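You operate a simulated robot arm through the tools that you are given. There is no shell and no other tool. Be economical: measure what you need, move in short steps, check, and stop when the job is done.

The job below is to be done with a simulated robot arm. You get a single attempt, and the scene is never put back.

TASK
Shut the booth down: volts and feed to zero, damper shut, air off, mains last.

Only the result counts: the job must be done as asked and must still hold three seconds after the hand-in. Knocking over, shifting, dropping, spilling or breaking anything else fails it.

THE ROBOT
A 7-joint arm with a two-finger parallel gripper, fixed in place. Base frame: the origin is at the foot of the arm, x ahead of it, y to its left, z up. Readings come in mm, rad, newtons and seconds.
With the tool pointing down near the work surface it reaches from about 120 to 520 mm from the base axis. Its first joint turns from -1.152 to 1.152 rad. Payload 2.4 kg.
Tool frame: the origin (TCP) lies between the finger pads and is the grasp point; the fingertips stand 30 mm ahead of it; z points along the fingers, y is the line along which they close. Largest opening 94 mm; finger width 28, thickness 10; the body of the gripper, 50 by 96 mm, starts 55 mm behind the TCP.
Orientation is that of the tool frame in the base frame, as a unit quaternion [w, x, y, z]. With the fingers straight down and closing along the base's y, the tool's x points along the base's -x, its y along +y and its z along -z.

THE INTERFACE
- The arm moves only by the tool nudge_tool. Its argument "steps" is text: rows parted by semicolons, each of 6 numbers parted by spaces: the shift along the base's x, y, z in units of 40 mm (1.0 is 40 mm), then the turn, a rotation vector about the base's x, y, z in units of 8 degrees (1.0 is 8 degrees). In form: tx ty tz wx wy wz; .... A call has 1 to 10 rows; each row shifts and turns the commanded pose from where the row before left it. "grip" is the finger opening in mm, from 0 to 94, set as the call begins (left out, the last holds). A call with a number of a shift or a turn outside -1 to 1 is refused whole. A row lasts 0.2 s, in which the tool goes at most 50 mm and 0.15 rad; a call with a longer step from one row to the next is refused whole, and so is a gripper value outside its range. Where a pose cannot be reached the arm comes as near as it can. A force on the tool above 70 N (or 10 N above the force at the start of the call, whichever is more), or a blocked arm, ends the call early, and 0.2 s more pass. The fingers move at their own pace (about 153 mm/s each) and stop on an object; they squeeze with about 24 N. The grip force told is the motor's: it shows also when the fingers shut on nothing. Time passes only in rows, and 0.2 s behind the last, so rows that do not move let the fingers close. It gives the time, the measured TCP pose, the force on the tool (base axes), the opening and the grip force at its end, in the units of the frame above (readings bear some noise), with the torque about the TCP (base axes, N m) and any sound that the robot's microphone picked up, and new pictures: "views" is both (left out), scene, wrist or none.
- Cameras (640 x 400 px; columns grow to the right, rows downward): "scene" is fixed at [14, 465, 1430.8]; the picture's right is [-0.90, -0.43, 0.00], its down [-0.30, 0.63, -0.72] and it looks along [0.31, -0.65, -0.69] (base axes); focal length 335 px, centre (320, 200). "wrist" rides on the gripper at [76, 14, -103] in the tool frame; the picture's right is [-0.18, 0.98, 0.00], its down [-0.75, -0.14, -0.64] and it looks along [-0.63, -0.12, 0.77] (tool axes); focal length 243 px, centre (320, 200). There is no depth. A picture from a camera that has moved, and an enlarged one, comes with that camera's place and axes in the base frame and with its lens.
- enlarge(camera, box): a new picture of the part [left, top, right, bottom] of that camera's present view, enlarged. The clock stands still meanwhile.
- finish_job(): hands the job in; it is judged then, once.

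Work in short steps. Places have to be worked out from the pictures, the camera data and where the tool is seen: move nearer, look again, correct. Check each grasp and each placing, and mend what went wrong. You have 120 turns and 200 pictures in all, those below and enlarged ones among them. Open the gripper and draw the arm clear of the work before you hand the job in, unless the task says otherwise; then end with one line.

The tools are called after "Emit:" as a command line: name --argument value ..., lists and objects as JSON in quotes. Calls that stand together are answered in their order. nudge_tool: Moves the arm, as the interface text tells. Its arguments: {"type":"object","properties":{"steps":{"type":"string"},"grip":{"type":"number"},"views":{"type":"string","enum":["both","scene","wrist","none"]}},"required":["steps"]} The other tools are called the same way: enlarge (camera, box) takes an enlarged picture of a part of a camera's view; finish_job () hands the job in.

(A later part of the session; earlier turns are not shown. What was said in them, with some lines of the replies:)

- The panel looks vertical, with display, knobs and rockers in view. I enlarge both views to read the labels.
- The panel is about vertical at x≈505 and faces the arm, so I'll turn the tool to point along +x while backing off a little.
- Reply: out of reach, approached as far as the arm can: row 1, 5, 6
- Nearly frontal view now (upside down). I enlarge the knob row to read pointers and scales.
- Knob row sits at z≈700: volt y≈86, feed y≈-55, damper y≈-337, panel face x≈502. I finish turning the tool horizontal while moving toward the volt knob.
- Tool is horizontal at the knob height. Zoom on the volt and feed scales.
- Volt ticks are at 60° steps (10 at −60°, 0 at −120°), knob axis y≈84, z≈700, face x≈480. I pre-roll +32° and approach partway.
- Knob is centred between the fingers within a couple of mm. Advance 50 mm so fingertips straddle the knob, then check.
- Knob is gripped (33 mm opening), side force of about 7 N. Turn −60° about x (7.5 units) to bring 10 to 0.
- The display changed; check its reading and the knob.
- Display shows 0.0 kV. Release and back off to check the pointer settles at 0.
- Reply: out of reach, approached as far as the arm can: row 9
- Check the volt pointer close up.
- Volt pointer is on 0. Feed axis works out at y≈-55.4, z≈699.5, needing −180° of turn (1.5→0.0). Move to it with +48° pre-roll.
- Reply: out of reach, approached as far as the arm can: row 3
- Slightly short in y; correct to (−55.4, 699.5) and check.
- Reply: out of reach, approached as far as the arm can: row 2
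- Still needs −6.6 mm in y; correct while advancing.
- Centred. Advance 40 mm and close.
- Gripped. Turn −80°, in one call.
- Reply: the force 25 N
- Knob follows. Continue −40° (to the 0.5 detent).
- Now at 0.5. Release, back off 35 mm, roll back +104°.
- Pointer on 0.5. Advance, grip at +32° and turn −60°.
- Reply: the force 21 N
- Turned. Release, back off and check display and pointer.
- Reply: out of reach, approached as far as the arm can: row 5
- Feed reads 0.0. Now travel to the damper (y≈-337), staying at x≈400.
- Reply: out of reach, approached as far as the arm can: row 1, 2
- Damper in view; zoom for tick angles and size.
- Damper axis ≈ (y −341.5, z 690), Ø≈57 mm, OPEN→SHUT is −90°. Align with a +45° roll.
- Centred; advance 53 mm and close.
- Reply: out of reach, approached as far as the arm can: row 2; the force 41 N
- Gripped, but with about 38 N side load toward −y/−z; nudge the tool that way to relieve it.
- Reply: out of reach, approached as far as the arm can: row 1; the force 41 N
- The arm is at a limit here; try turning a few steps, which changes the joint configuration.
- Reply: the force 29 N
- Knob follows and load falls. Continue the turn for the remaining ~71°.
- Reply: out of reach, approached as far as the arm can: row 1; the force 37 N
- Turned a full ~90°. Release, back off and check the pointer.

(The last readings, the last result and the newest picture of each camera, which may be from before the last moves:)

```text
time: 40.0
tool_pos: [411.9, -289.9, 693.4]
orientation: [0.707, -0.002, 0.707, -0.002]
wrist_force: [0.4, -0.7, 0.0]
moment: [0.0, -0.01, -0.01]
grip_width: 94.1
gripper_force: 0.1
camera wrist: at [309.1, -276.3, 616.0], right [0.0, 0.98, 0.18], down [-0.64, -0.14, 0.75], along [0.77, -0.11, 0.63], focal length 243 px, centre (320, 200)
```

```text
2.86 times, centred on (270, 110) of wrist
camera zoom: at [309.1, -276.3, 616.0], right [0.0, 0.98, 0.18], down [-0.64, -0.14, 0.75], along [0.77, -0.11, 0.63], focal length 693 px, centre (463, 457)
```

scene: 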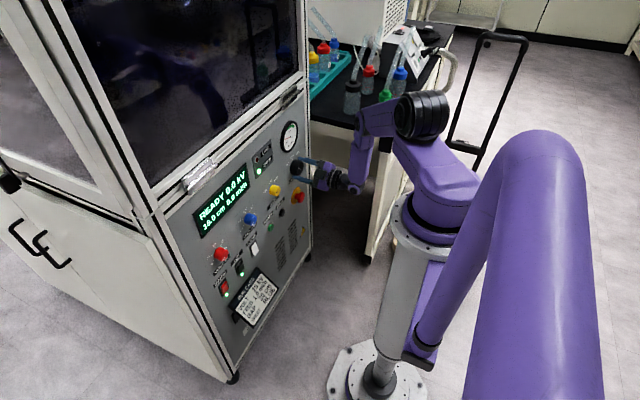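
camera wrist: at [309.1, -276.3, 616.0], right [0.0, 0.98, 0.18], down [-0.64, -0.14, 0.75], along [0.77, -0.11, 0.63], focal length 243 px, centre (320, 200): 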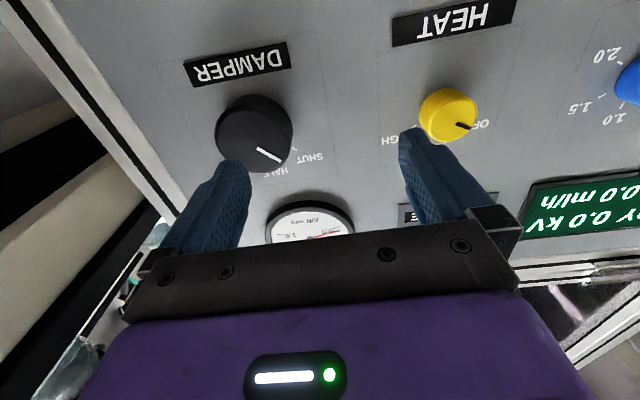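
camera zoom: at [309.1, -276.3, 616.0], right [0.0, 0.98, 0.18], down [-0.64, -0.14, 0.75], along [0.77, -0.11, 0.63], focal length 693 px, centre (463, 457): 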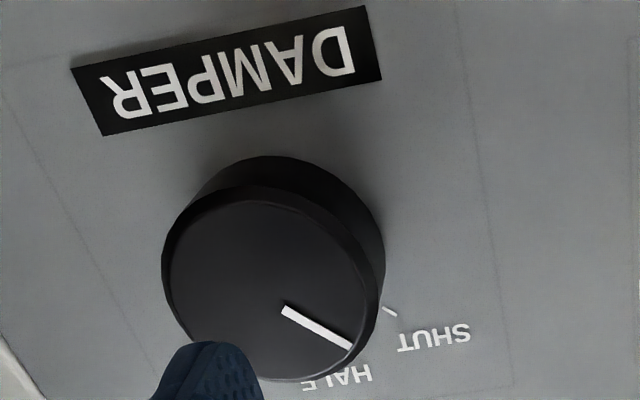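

Damper pointer is on SHUT and the gauge dropped. Now head to the AIR/MAINS rockers (y≈24/107, z≈555), lowering for a view.

Emit:
nudge_tool --steps "0 0.9 0 0 0 0;0 0.9 0 0 0 0;0 0.9 0 0 0 0;0 0.9 -0.3 0 0 0;0 0.9 -0.3 0 0 0;0 0.9 -0.4 0 0 0;0 0.9 -0.4 0 0 0;0 0.9 -0.4 0 0 0;0 0.5 -0.4 0 0 0;0 0 0 0 0 0" --grip 0 --views "both"

```text
time: 42.2
tool_pos: [375.7, -90.8, 690.3]
orientation: [0.707, -0.004, 0.707, -0.004]
wrist_force: [-0.1, -0.7, 0.0]
moment: [0.0, 0.01, -0.02]
grip_width: 0.0
gripper_force: 24.1
out of reach, approached as far as the arm can: row 4, 5, 6, 7, 8, 9
camera wrist: at [273.8, -77.4, 613.7], right [0.0, 0.98, 0.17], down [-0.64, -0.13, 0.76], along [0.77, -0.11, 0.63], focal length 243 px, centre (320, 200)
```

scene: 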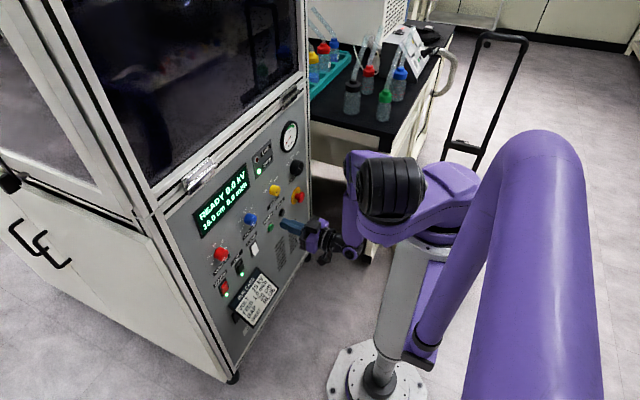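
wrist: 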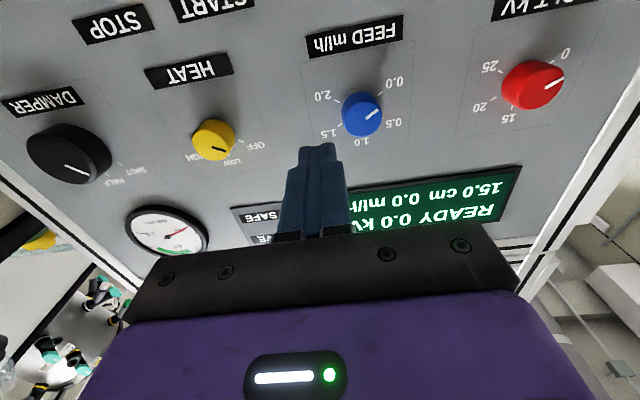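

The arm stuck mid-way at y≈-91 in an awkward elbow posture. I move forward and on in y in smaller steps.

Emit:
nudge_tool --steps "0.4 0 0 0 0 0;0.4 0 0 0 0 0;0 0.4 0 0 0 0;0 0.4 0 0 0 0;0 0.4 0 0 0 0;0 0.4 0 0 0 0;0 0.4 0 0 0 0;0 0 0 0 0 0" --views "scene"

```text
time: 44.0
tool_pos: [407.4, -17.8, 692.0]
orientation: [0.706, -0.004, 0.708, -0.003]
wrist_force: [0.3, -1.4, 0.1]
moment: [-0.03, 0.03, 0.0]
grip_width: 0.2
gripper_force: 24.1
out of reach, approached as far as the arm can: row 6
```

scene: 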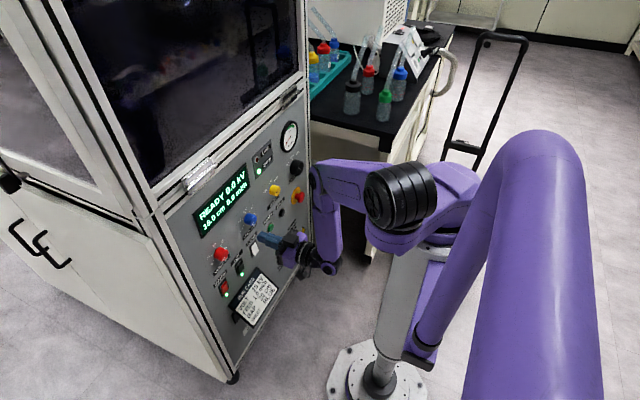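

Progress. Continue +y and start lowering.

Emit:
nudge_tool --steps "0 0.4 0 0 0 0;0 0.4 0 0 0 0;0 0.4 0 0 0 0;0 0.2 -0.3 0 0 0;0 0 -0.4 0 0 0;0 0 -0.4 0 0 0;0 0 -0.4 0 0 0;0 0 0 0 0 0" --views "both"

```text
time: 45.8
tool_pos: [408.1, -2.4, 693.7]
orientation: [0.706, -0.003, 0.708, -0.004]
wrist_force: [0.2, 0.4, 0.2]
moment: [-0.04, 0.01, 0.02]
grip_width: 0.0
gripper_force: 23.9
out of reach, approached as far as the arm can: row 1, 3, 4, 5, 6, 7
camera wrist: at [304.8, 10.6, 617.7], right [0.0, 0.98, 0.17], down [-0.64, -0.13, 0.76], along [0.77, -0.11, 0.63], focal length 243 px, centre (320, 200)
```

scene: 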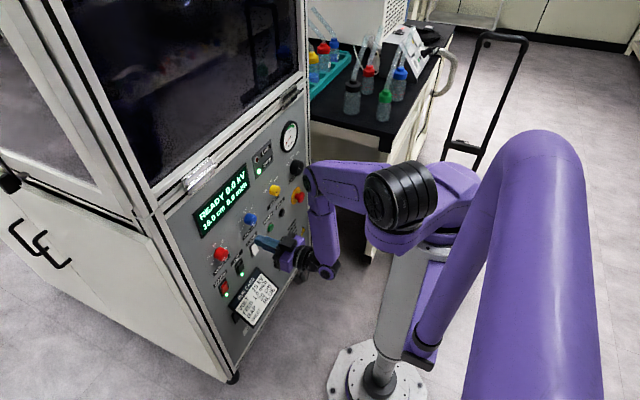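
wrist: 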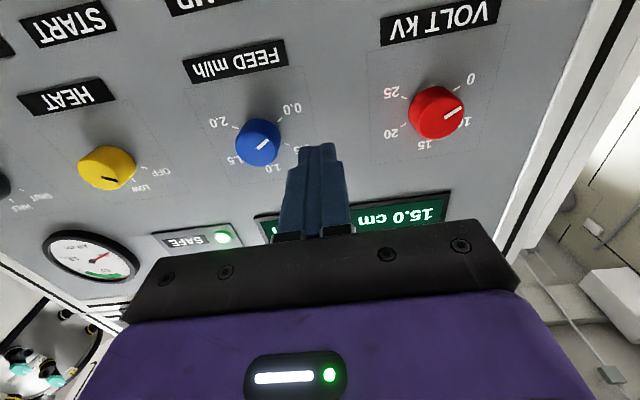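

The arm is stuck in a lowered-shoulder posture. I'll raise the tool to restore the earlier high-elbow posture before moving left.

Emit:
nudge_tool --steps "-0.4 0 0.2 0 0 0;-0.4 0 0.4 0 0 0;-0.2 0 0.5 0 0 0;0 0 0.5 0 0 0;0 0 0.5 0 0 0;0 0 0.5 0 0 0;0 0 0 0 0 0" --views "scene"

```text
time: 47.4
tool_pos: [366.0, -1.8, 797.7]
orientation: [0.707, -0.004, 0.707, -0.004]
wrist_force: [-0.3, 0.2, 0.7]
moment: [-0.01, 0.01, 0.02]
grip_width: 0.2
gripper_force: 24.1
```

scene: 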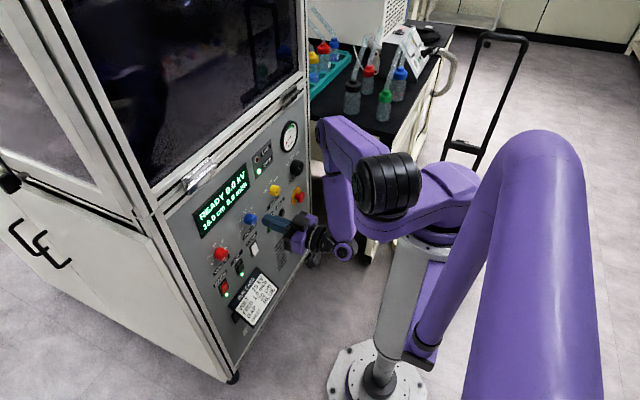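

No trouble at this height. Move left +80 mm here.

Emit:
nudge_tool --steps "0 0.4 0 0 0 0;0 0.4 0 0 0 0;0 0.4 0 0 0 0;0 0.4 0 0 0 0;0 0.4 0 0 0 0;0 0 0 0 0 0" --views "scene"

```text
time: 48.8
tool_pos: [367.2, 21.9, 797.6]
orientation: [0.707, -0.004, 0.708, -0.003]
wrist_force: [0.0, -0.4, 0.2]
moment: [-0.02, 0.02, 0.0]
grip_width: 0.0
gripper_force: 23.6
out of reach, approached as far as the arm can: row 2, 3, 4, 5
```

scene: 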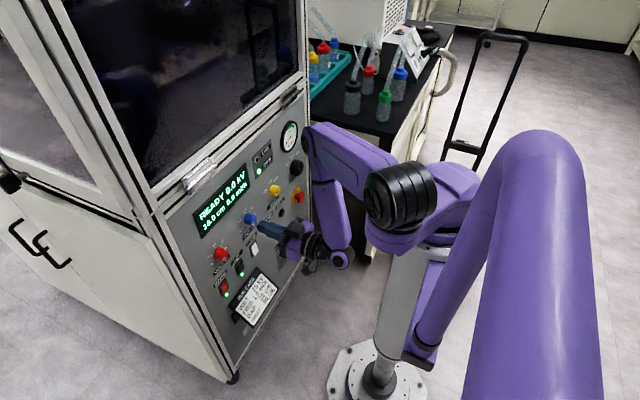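

Still limited on the left. I'll tilt the tool back downward (as at the start) to free the joints, then move left.

Emit:
nudge_tool --steps "0 -0.2 0 0 1 0;0 -0.2 0 0 1 0;0 -0.2 0 0 1 0;0 -0.2 0 0 1 0;0 0 0 0 1 0;0 0 0 0 1 0;0 0 0 0 1 0;0 0 0 0 1 0;0 0 0 0 0 0" --views "scene"

```text
time: 50.8
tool_pos: [367.0, -10.5, 796.4]
orientation: [0.224, -0.004, 0.975, -0.001]
wrist_force: [0.0, -0.2, 0.6]
moment: [0.0, -0.01, -0.01]
grip_width: 0.1
gripper_force: 24.4
```

scene: 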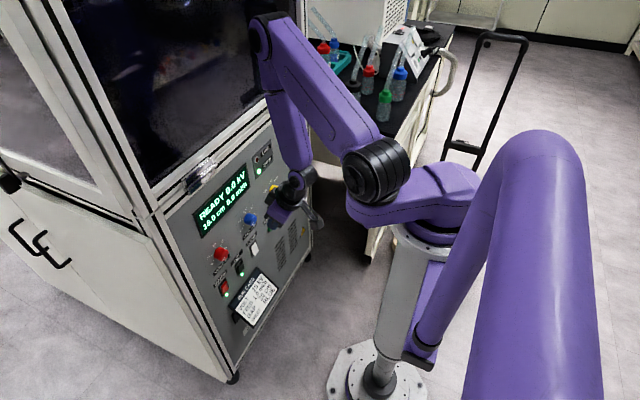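

Elbow swung high and clear. Move left with a slight retreat.

Emit:
nudge_tool --steps "-0.3 0.5 -0.1 0 0 0;-0.3 0.5 -0.1 0 0 0;0 0.5 -0.1 0 0 0;0 0.5 -0.1 0 0 0;0 0.3 -0.1 0 0 0;0 0 0 0 0 0" --views "scene"

```text
time: 52.2
tool_pos: [342.3, 81.9, 776.3]
orientation: [0.225, -0.006, 0.974, -0.001]
wrist_force: [-1.3, -1.2, 0.0]
moment: [0.0, -0.03, -0.01]
grip_width: 0.0
gripper_force: 23.9
```

scene: 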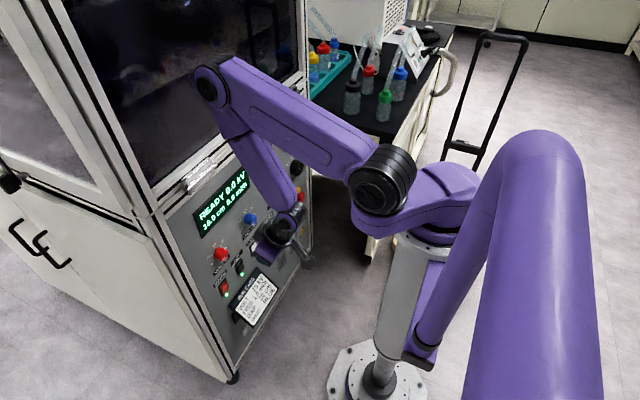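

Free now. Descend and re-tilt partly for a good look at the rockers.

Emit:
nudge_tool --steps "0 0 -0.5 0 -1 0;0 0 -0.5 0 -1 0;0 0 -0.5 0 -1 0;0 0 -0.5 0 -1 0;0 0 -0.5 0 0 0;0 0 -0.5 0 0 0;0 0 0 0 0 0" --views "both"

```text
time: 53.8
tool_pos: [341.9, 81.4, 657.4]
orientation: [0.485, -0.004, 0.875, -0.003]
wrist_force: [0.3, 0.0, 0.4]
moment: [0.05, -0.06, 0.03]
grip_width: 0.0
gripper_force: 23.8
camera wrist: at [215.6, 95.8, 646.2], right [0.09, 0.98, 0.15], down [-0.14, -0.13, 0.98], along [0.99, -0.11, 0.13], focal length 243 px, centre (320, 200)
```

scene: 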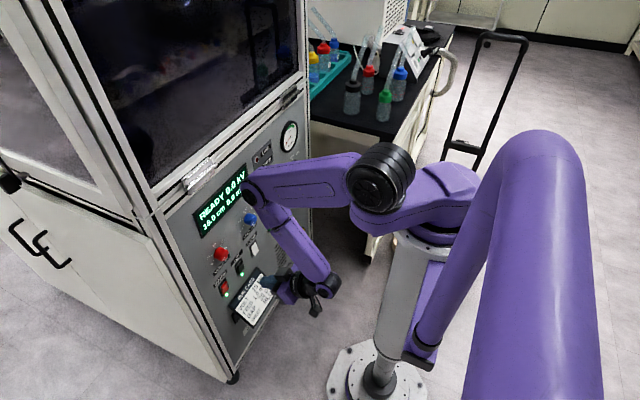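
wrist: 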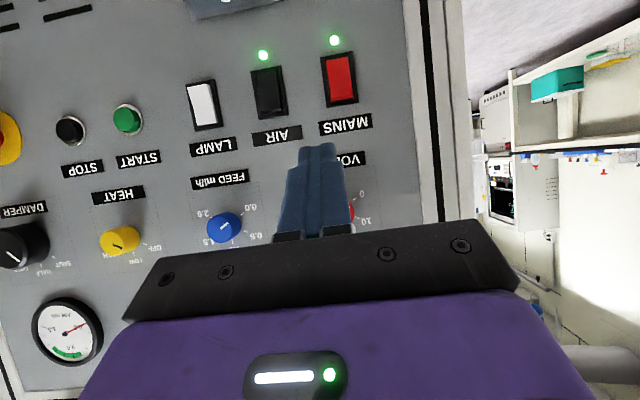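

Rockers visible; zoom for their state.

Emit:
enlarge --camera "wrist" --box '[180, 30, 380, 155]'

Emit:
enlarge --camera "scene" --box '[205, 235, 275, 305]'

```text
3.20 times, centred on (280, 92) of wrist
camera zoom: at [215.6, 95.8, 646.2], right [0.09, 0.98, 0.15], down [-0.14, -0.13, 0.98], along [0.99, -0.11, 0.13], focal length 776 px, centre (448, 544)
```

zoom: 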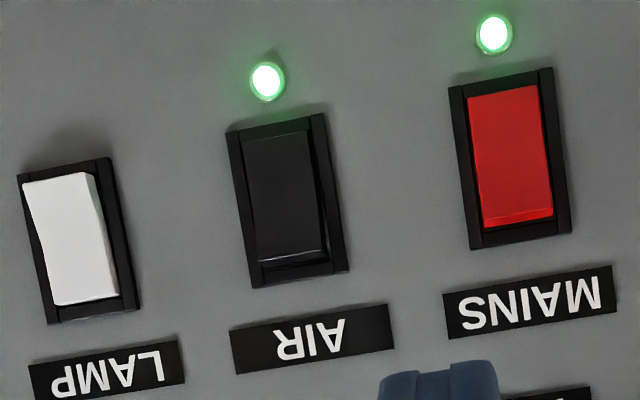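

```text
5.71 times, centred on (240, 270) of scene
camera zoom: at [14.0, 465.0, 1430.8], right [-0.9, -0.43, 0.0], down [-0.3, 0.63, -0.72], along [0.31, -0.65, -0.69], focal length 1916 px, centre (777, -200)
```

zoom: 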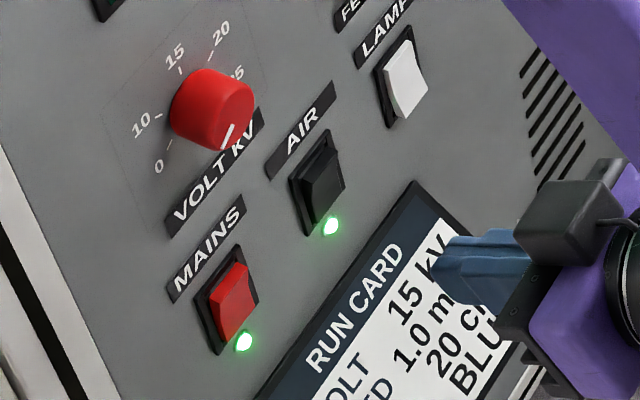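

Need the rocker profiles; tighter zooms.

Emit:
enlarge --camera "wrist" --box '[245, 45, 365, 120]'

Emit:
enlarge --camera "scene" --box '[223, 255, 247, 270]'

Emit:
enlarge --camera "scene" --box '[212, 275, 236, 300]'

Emit:
enlarge --camera "scene" --box '[243, 236, 267, 261]'

```text
5.33 times, centred on (305, 82) of wrist
camera zoom: at [215.6, 95.8, 646.2], right [0.09, 0.98, 0.15], down [-0.14, -0.13, 0.98], along [0.99, -0.11, 0.13], focal length 1294 px, centre (400, 827)
```

zoom: 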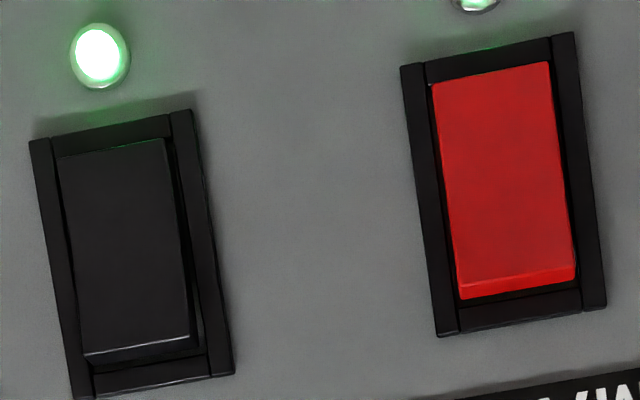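

```text
16.00 times, centred on (235, 262) of scene
camera zoom: at [14.0, 465.0, 1430.8], right [-0.9, -0.43, 0.0], down [-0.3, 0.63, -0.72], along [0.31, -0.65, -0.69], focal length 5364 px, centre (1680, -800)
```

zoom: 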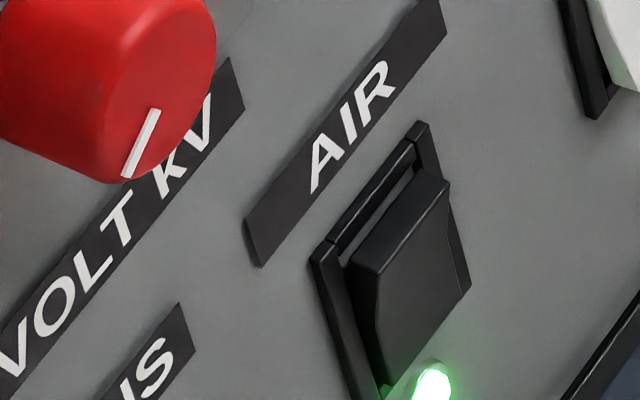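

```text
16.00 times, centred on (224, 288) of scene
camera zoom: at [14.0, 465.0, 1430.8], right [-0.9, -0.43, 0.0], down [-0.3, 0.63, -0.72], along [0.31, -0.65, -0.69], focal length 5364 px, centre (1856, -1200)
```

zoom: 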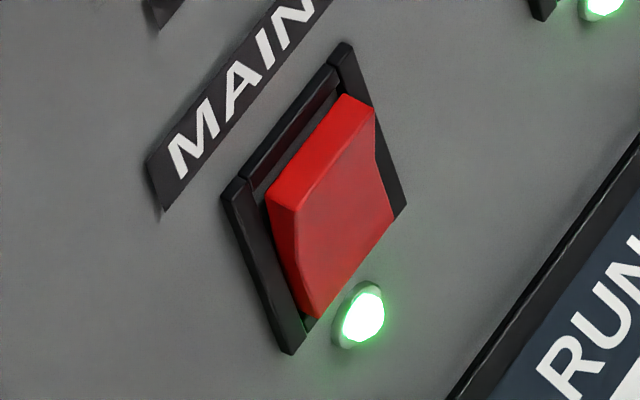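

```text
16.00 times, centred on (255, 248) of scene
camera zoom: at [14.0, 465.0, 1430.8], right [-0.9, -0.43, 0.0], down [-0.3, 0.63, -0.72], along [0.31, -0.65, -0.69], focal length 5364 px, centre (1360, -576)
```

zoom: 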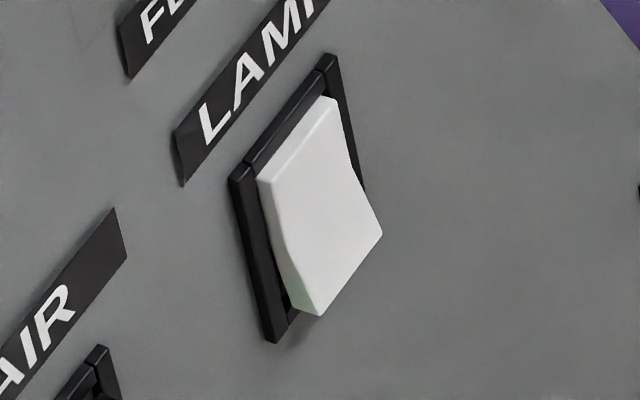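

Profiles clear: AIR and MAINS are ON with their top halves sticking out; pressing the top half turns them off. AIR centre ≈ (y 26, z 554), MAINS ≈ (y 105, z 554). With the tool pitched 32° down, I align the leading fingertip corner to AIR's top half (z≈569).

Emit:
nudge_tool --steps "0.2 -0.45 -0.5 0 0 0;0.4 -0.45 -0.5 0 0 0;0.5 -0.47 -0.5 0 0 0;0.5 0 -0.5 0 0 0;0.4 0 -0.1 0 0 0;0 0 0 0 0 0" --views "both"

```text
time: 55.2
tool_pos: [422.5, 34.1, 586.3]
orientation: [0.485, -0.005, 0.875, -0.003]
wrist_force: [-0.3, -0.5, -0.6]
moment: [0.0, -0.01, -0.01]
grip_width: 0.1
gripper_force: 24.4
out of reach, approached as far as the arm can: row 4
camera wrist: at [295.2, 46.6, 575.7], right [0.09, 0.98, 0.15], down [-0.14, -0.13, 0.98], along [0.99, -0.11, 0.13], focal length 243 px, centre (320, 200)
```

scene: 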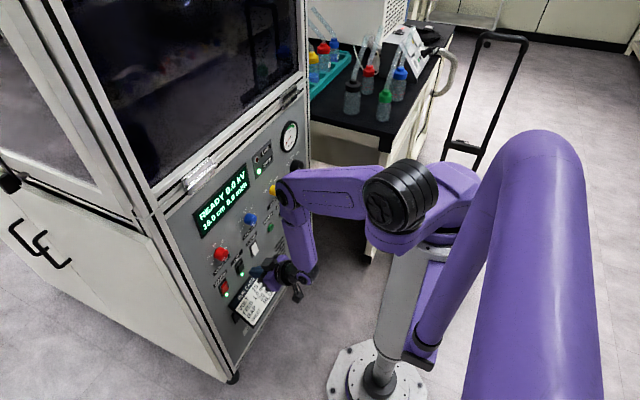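
wrist: 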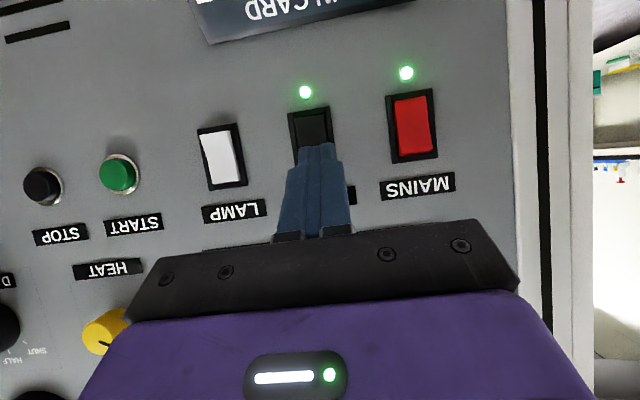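

Close to aligned; move −8 in y, −13 in z, then +25 in x just short of contact.

Emit:
nudge_tool --steps "0 -0.2 -0.33 0 0 0;0.3 0 0 0 0 0;0.3 0 0 0 0 0;0 0 0 0 0 0" --views "both"

Emit:
enlarge --camera "wrist" --box '[240, 60, 440, 200]'

Emit:
enlarge --camera "scene" --box '[205, 235, 275, 305]'

```text
time: 56.2
tool_pos: [446.4, 34.2, 584.1]
orientation: [0.484, -0.004, 0.875, -0.003]
wrist_force: [0.1, -0.2, 0.3]
moment: [0.01, -0.03, -0.02]
grip_width: 0.2
gripper_force: 23.9
out of reach, approached as far as the arm can: row 1
camera wrist: at [319.4, 46.5, 574.5], right [0.09, 0.98, 0.15], down [-0.14, -0.13, 0.98], along [0.99, -0.11, 0.13], focal length 243 px, centre (320, 200)
```

scene: 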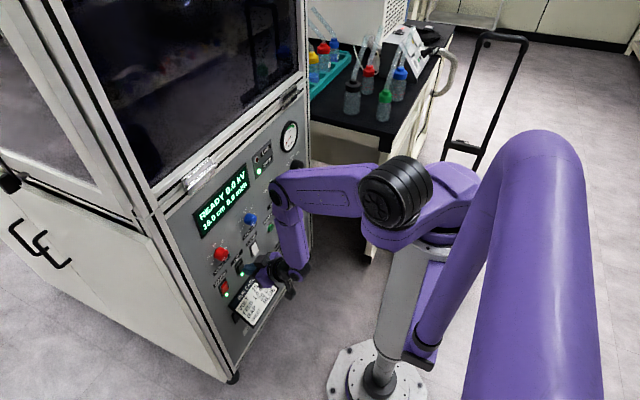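
wrist: 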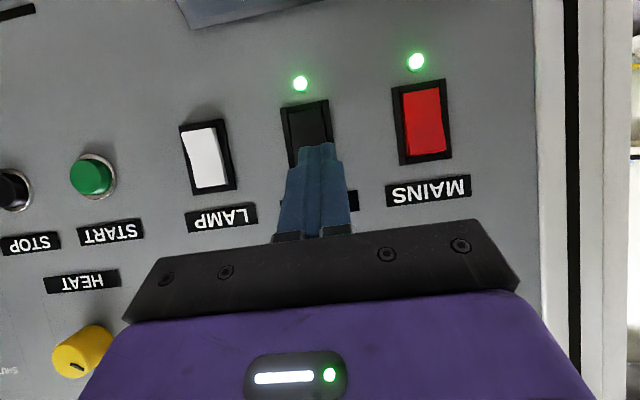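

```text
2.86 times, centred on (340, 130) of wrist
camera zoom: at [319.4, 46.5, 574.5], right [0.09, 0.98, 0.15], down [-0.14, -0.13, 0.98], along [0.99, -0.11, 0.13], focal length 693 px, centre (263, 400)
```

zoom: 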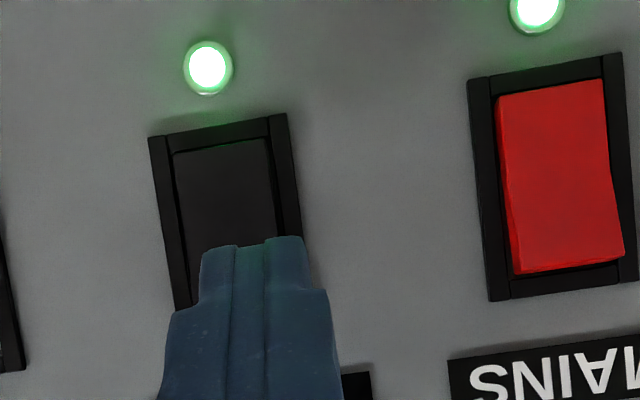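

```text
5.71 times, centred on (240, 270) of scene
camera zoom: at [14.0, 465.0, 1430.8], right [-0.9, -0.43, 0.0], down [-0.3, 0.63, -0.72], along [0.31, -0.65, -0.69], focal length 1916 px, centre (777, -200)
```

zoom: 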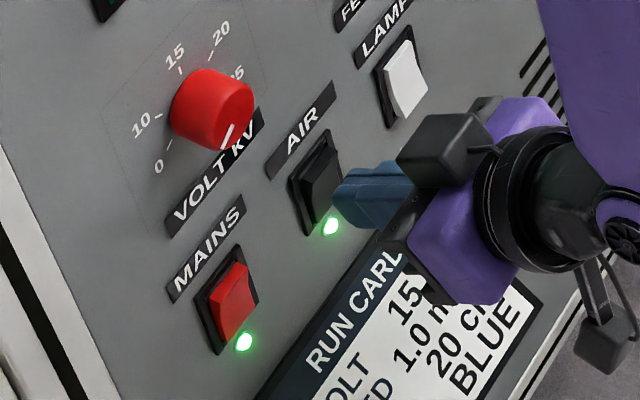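

Tip is ~7 mm too far +y and ~10 mm too high. Correct in small steps.

Emit:
nudge_tool --steps "-0.1 -0.09 -0.13 0 0 0;0 -0.09 -0.13 0 0 0;0 0 0 0 0 0" --views "wrist"

```text
time: 57.0
tool_pos: [442.8, 31.8, 584.9]
orientation: [0.484, -0.004, 0.875, -0.002]
wrist_force: [-0.4, 0.8, -0.4]
moment: [-0.01, -0.01, -0.03]
grip_width: 0.0
gripper_force: 23.8
out of reach, approached as far as the arm can: row 1, 2
camera wrist: at [315.5, 45.5, 574.2], right [0.09, 0.98, 0.15], down [-0.14, -0.13, 0.98], along [0.99, -0.11, 0.13], focal length 243 px, centre (320, 200)
```

wrist: 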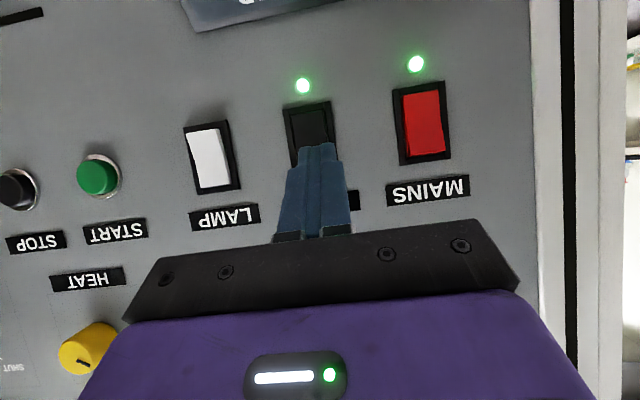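

The arm is at a joint limit here; pitching the tool further down lowers the tip and may free it.

Emit:
nudge_tool --steps "0 0 0 0 1 0;0 0 0 0 1 0;0 -0.1 0 0 0 0;0 0 0 0 0 0" --views "wrist"

```text
time: 58.0
tool_pos: [442.7, 28.7, 584.1]
orientation: [0.357, -0.005, 0.934, -0.002]
wrist_force: [0.4, -0.3, 0.6]
moment: [-0.02, 0.0, 0.01]
grip_width: 0.0
gripper_force: 24.2
camera wrist: at [317.5, 41.3, 609.3], right [0.13, 0.98, 0.12], down [0.13, -0.13, 0.98], along [0.98, -0.11, -0.15], focal length 243 px, centre (320, 200)
```

wrist: 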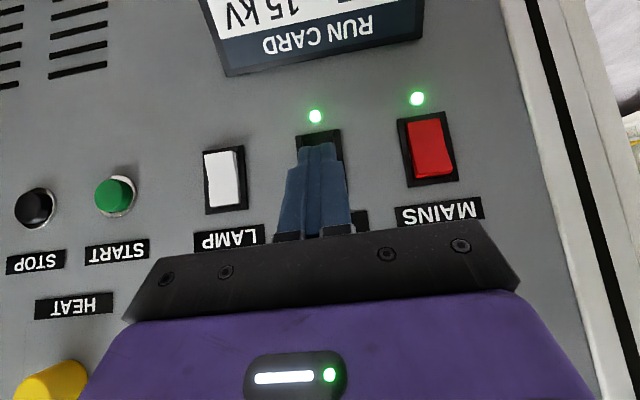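

Free now; tip corner ≈ (473, 28.7, 571). Push forward gently on the top half.

Emit:
nudge_tool --steps "0.2 -0.04 -0.05 0 0 0;0.15 0 0 0 0 0;0.1 0 0 0 0 0;0.1 0 0 0 0 0;0.1 0 0 0 0 0;0 0 0 0 0 0" --views "both"

```text
time: 59.4
tool_pos: [463.8, 26.3, 580.5]
orientation: [0.354, -0.004, 0.935, -0.001]
wrist_force: [-22.9, -3.0, 8.7]
moment: [0.04, 0.02, -0.05]
grip_width: 0.0
gripper_force: 23.9
camera wrist: at [340.0, 40.2, 606.5], right [0.13, 0.98, 0.12], down [0.14, -0.14, 0.98], along [0.98, -0.11, -0.16], focal length 243 px, centre (320, 200)
```

scene: 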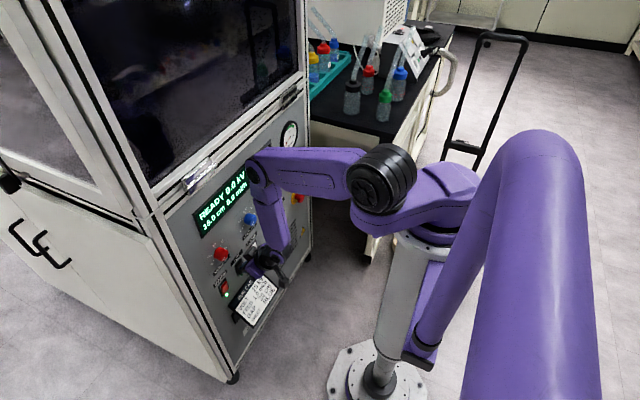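
wrist: 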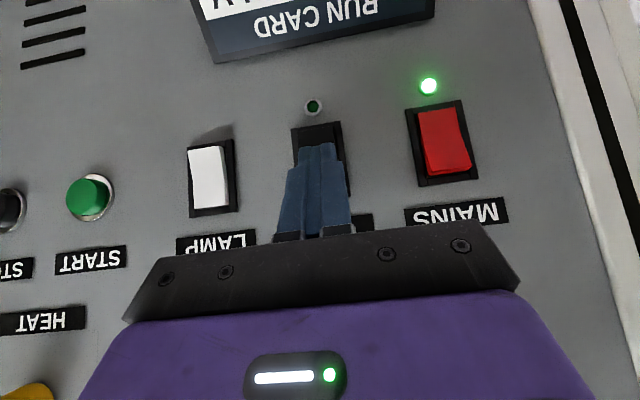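

AIR lamp went out. Back off, then move to MAINS (y≈105).

Emit:
nudge_tool --steps "-0.4 0 0 0 0 0;-0.3 0.3 0 0 0 0;0 0.5 0 0 0 0;0 0.5 0 0 0 0;0 0.5 0 0 0 0;0 0.15 0 0 0 0;0 0 0 0 0 0" --views "wrist"

```text
time: 61.0
tool_pos: [441.1, 102.4, 584.0]
orientation: [0.358, -0.006, 0.934, -0.002]
wrist_force: [0.0, -0.4, -0.1]
moment: [-0.03, -0.05, -0.02]
grip_width: 0.1
gripper_force: 24.2
camera wrist: at [316.2, 116.1, 608.4], right [0.13, 0.98, 0.12], down [0.13, -0.13, 0.98], along [0.98, -0.11, -0.15], focal length 243 px, centre (320, 200)
```

wrist: 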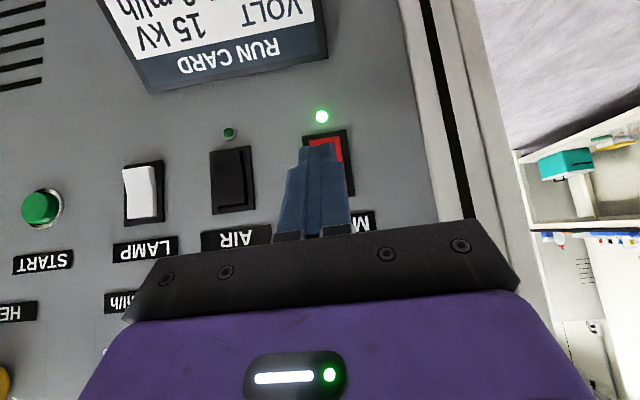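

Aligned with MAINS; everything else is already down. Press it.

Emit:
nudge_tool --steps "0.2 0.05 -0.05 0 0 0;0.15 0 0 0 0 0;0.1 0 0 0 0 0;0.1 0 0 0 0 0;0.1 0 0 0 0 0;0 0 0 0 0 0" --views "both"

```text
time: 62.4
tool_pos: [465.0, 107.3, 579.8]
orientation: [0.355, -0.004, 0.935, -0.003]
wrist_force: [-17.4, -0.8, 7.5]
moment: [0.03, -0.02, -0.01]
grip_width: 0.0
gripper_force: 23.9
camera wrist: at [339.8, 119.5, 605.7], right [0.13, 0.98, 0.12], down [0.14, -0.13, 0.98], along [0.98, -0.11, -0.15], focal length 243 px, centre (320, 200)
```

scene: 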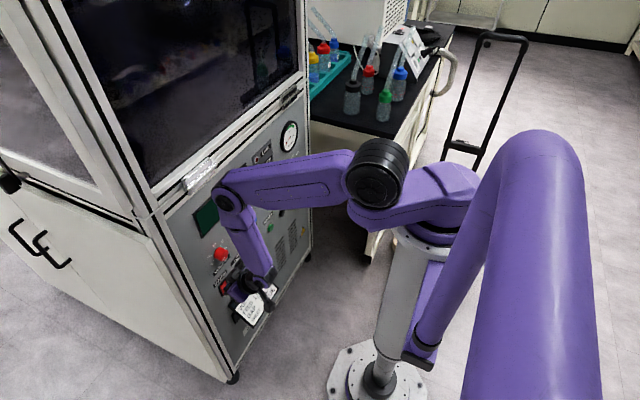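
wrist: 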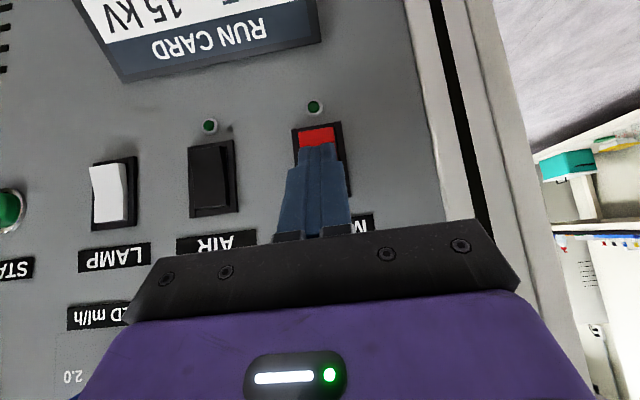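

MAINS lamp and display are out. Back away, open the gripper, and take a final look.

Emit:
nudge_tool --steps "-0.5 0 0 0 0 0;-0.6 0 0 0 0 0;-0.6 0 0.3 0 0 0;-0.6 0 0.3 0 0 0;-0.4 0 0.3 0 0 0;0 0 0.3 0 0 0;0 0 0 0 0 0" --grip 94 --views "both"

Emit:
enlarge --camera "wrist" --box '[60, 20, 560, 240]'

Emit:
enlarge --camera "scene" --box '[180, 120, 330, 340]'

```text
time: 64.0
tool_pos: [358.1, 105.9, 628.7]
orientation: [0.359, -0.004, 0.933, -0.003]
wrist_force: [0.1, 0.1, -0.3]
moment: [-0.01, 0.02, -0.03]
grip_width: 94.0
gripper_force: 0.1
camera wrist: at [233.1, 119.3, 654.3], right [0.13, 0.98, 0.12], down [0.13, -0.13, 0.98], along [0.98, -0.11, -0.15], focal length 243 px, centre (320, 200)
```

scene: 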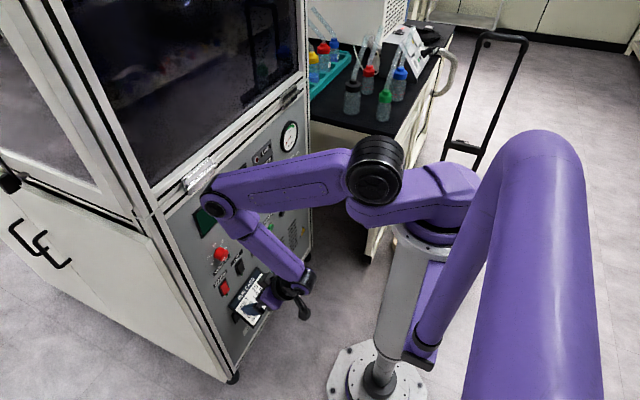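
wrist: 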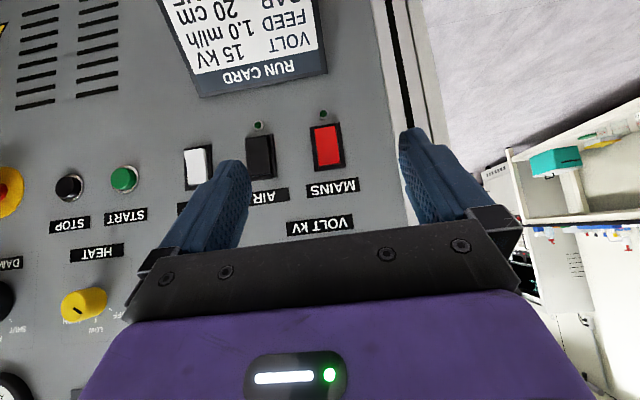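

```text
1.28 times, centred on (310, 130) of wrist
camera zoom: at [233.1, 119.3, 654.3], right [0.13, 0.98, 0.12], down [0.13, -0.13, 0.98], along [0.98, -0.11, -0.15], focal length 311 px, centre (333, 290)
```

zoom: 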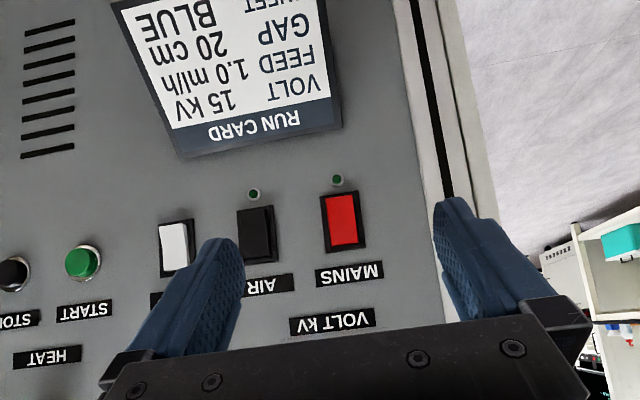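

```text
1.82 times, centred on (255, 230) of scene
camera zoom: at [14.0, 465.0, 1430.8], right [-0.9, -0.43, 0.0], down [-0.3, 0.63, -0.72], along [0.31, -0.65, -0.69], focal length 610 px, centre (438, 146)
```

zoom: 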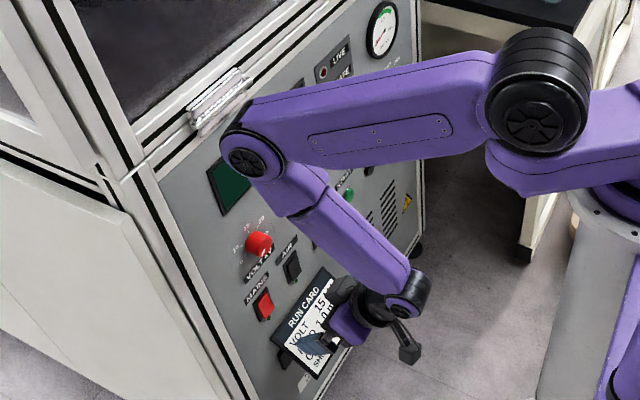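

All lamps and the display are out. One more look, from higher up, to confirm the knobs weren't disturbed.

Emit:
nudge_tool --steps "-0.3 -0.4 0.5 0 0 0;-0.3 -0.5 0.5 0 0 0;0 -0.5 0.5 0 0 0;0 -0.5 0.5 0 0 0;0 -0.5 0.5 0 0 0;0 0 0 0 0 0" --views "wrist"

Emit:
enlarge --camera "wrist" --box '[60, 20, 560, 240]'

```text
time: 65.4
tool_pos: [335.8, 11.3, 729.9]
orientation: [0.358, -0.005, 0.934, -0.001]
wrist_force: [0.5, 0.4, 0.2]
moment: [0.01, 0.01, 0.01]
grip_width: 94.1
gripper_force: 0.1
camera wrist: at [210.3, 23.9, 754.4], right [0.13, 0.98, 0.12], down [0.13, -0.13, 0.98], along [0.98, -0.11, -0.15], focal length 243 px, centre (320, 200)
```

wrist: 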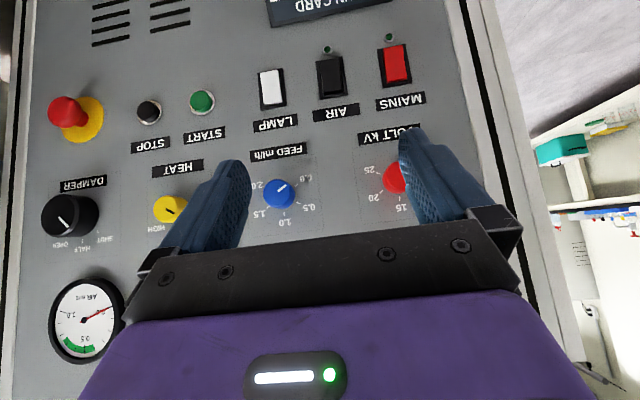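

```text
1.28 times, centred on (310, 130) of wrist
camera zoom: at [210.3, 23.9, 754.4], right [0.13, 0.98, 0.12], down [0.13, -0.13, 0.98], along [0.98, -0.11, -0.15], focal length 311 px, centre (333, 290)
```

zoom: 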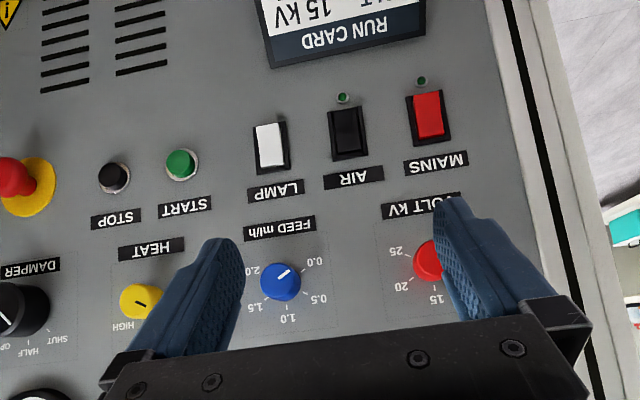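

Check the damper pointer and feed closely.

Emit:
enlarge --camera "wrist" --box '[25, 170, 135, 260]'

Emit:
enlarge --camera "wrist" --box '[240, 150, 430, 240]'

```text
4.44 times, centred on (80, 215) of wrist
camera zoom: at [210.3, 23.9, 754.4], right [0.13, 0.98, 0.12], down [0.13, -0.13, 0.98], along [0.98, -0.11, -0.15], focal length 1078 px, centre (1387, 133)
```

zoom: 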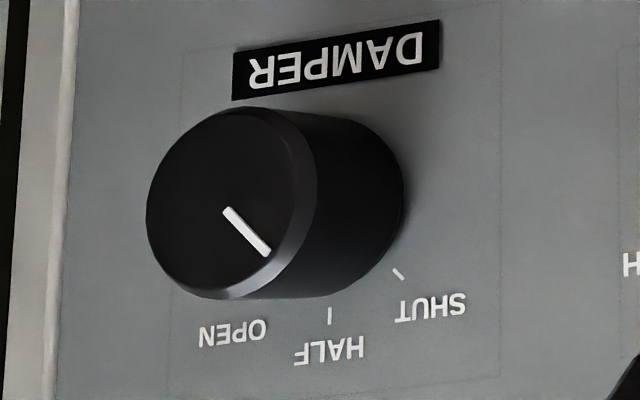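

```text
3.37 times, centred on (335, 195) of wrist
camera zoom: at [210.3, 23.9, 754.4], right [0.13, 0.98, 0.12], down [0.13, -0.13, 0.98], along [0.98, -0.11, -0.15], focal length 817 px, centre (270, 217)
```

zoom: 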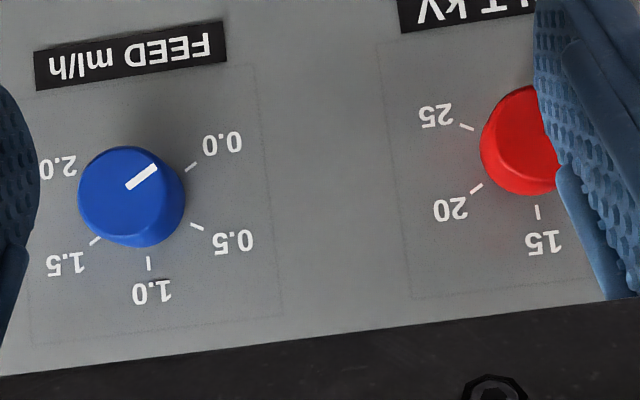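

All settings hold: the damper pointer is parallel to SHUT, feed is at 0.0, volts are at 0, and AIR and MAINS are off. The gripper is open and clear, so I hand in.

Emit:
finish_job

```text
The job is handed in.
```

The booth is shut down: volts and feed are at zero, the damper is shut, air is off, and mains went off last.
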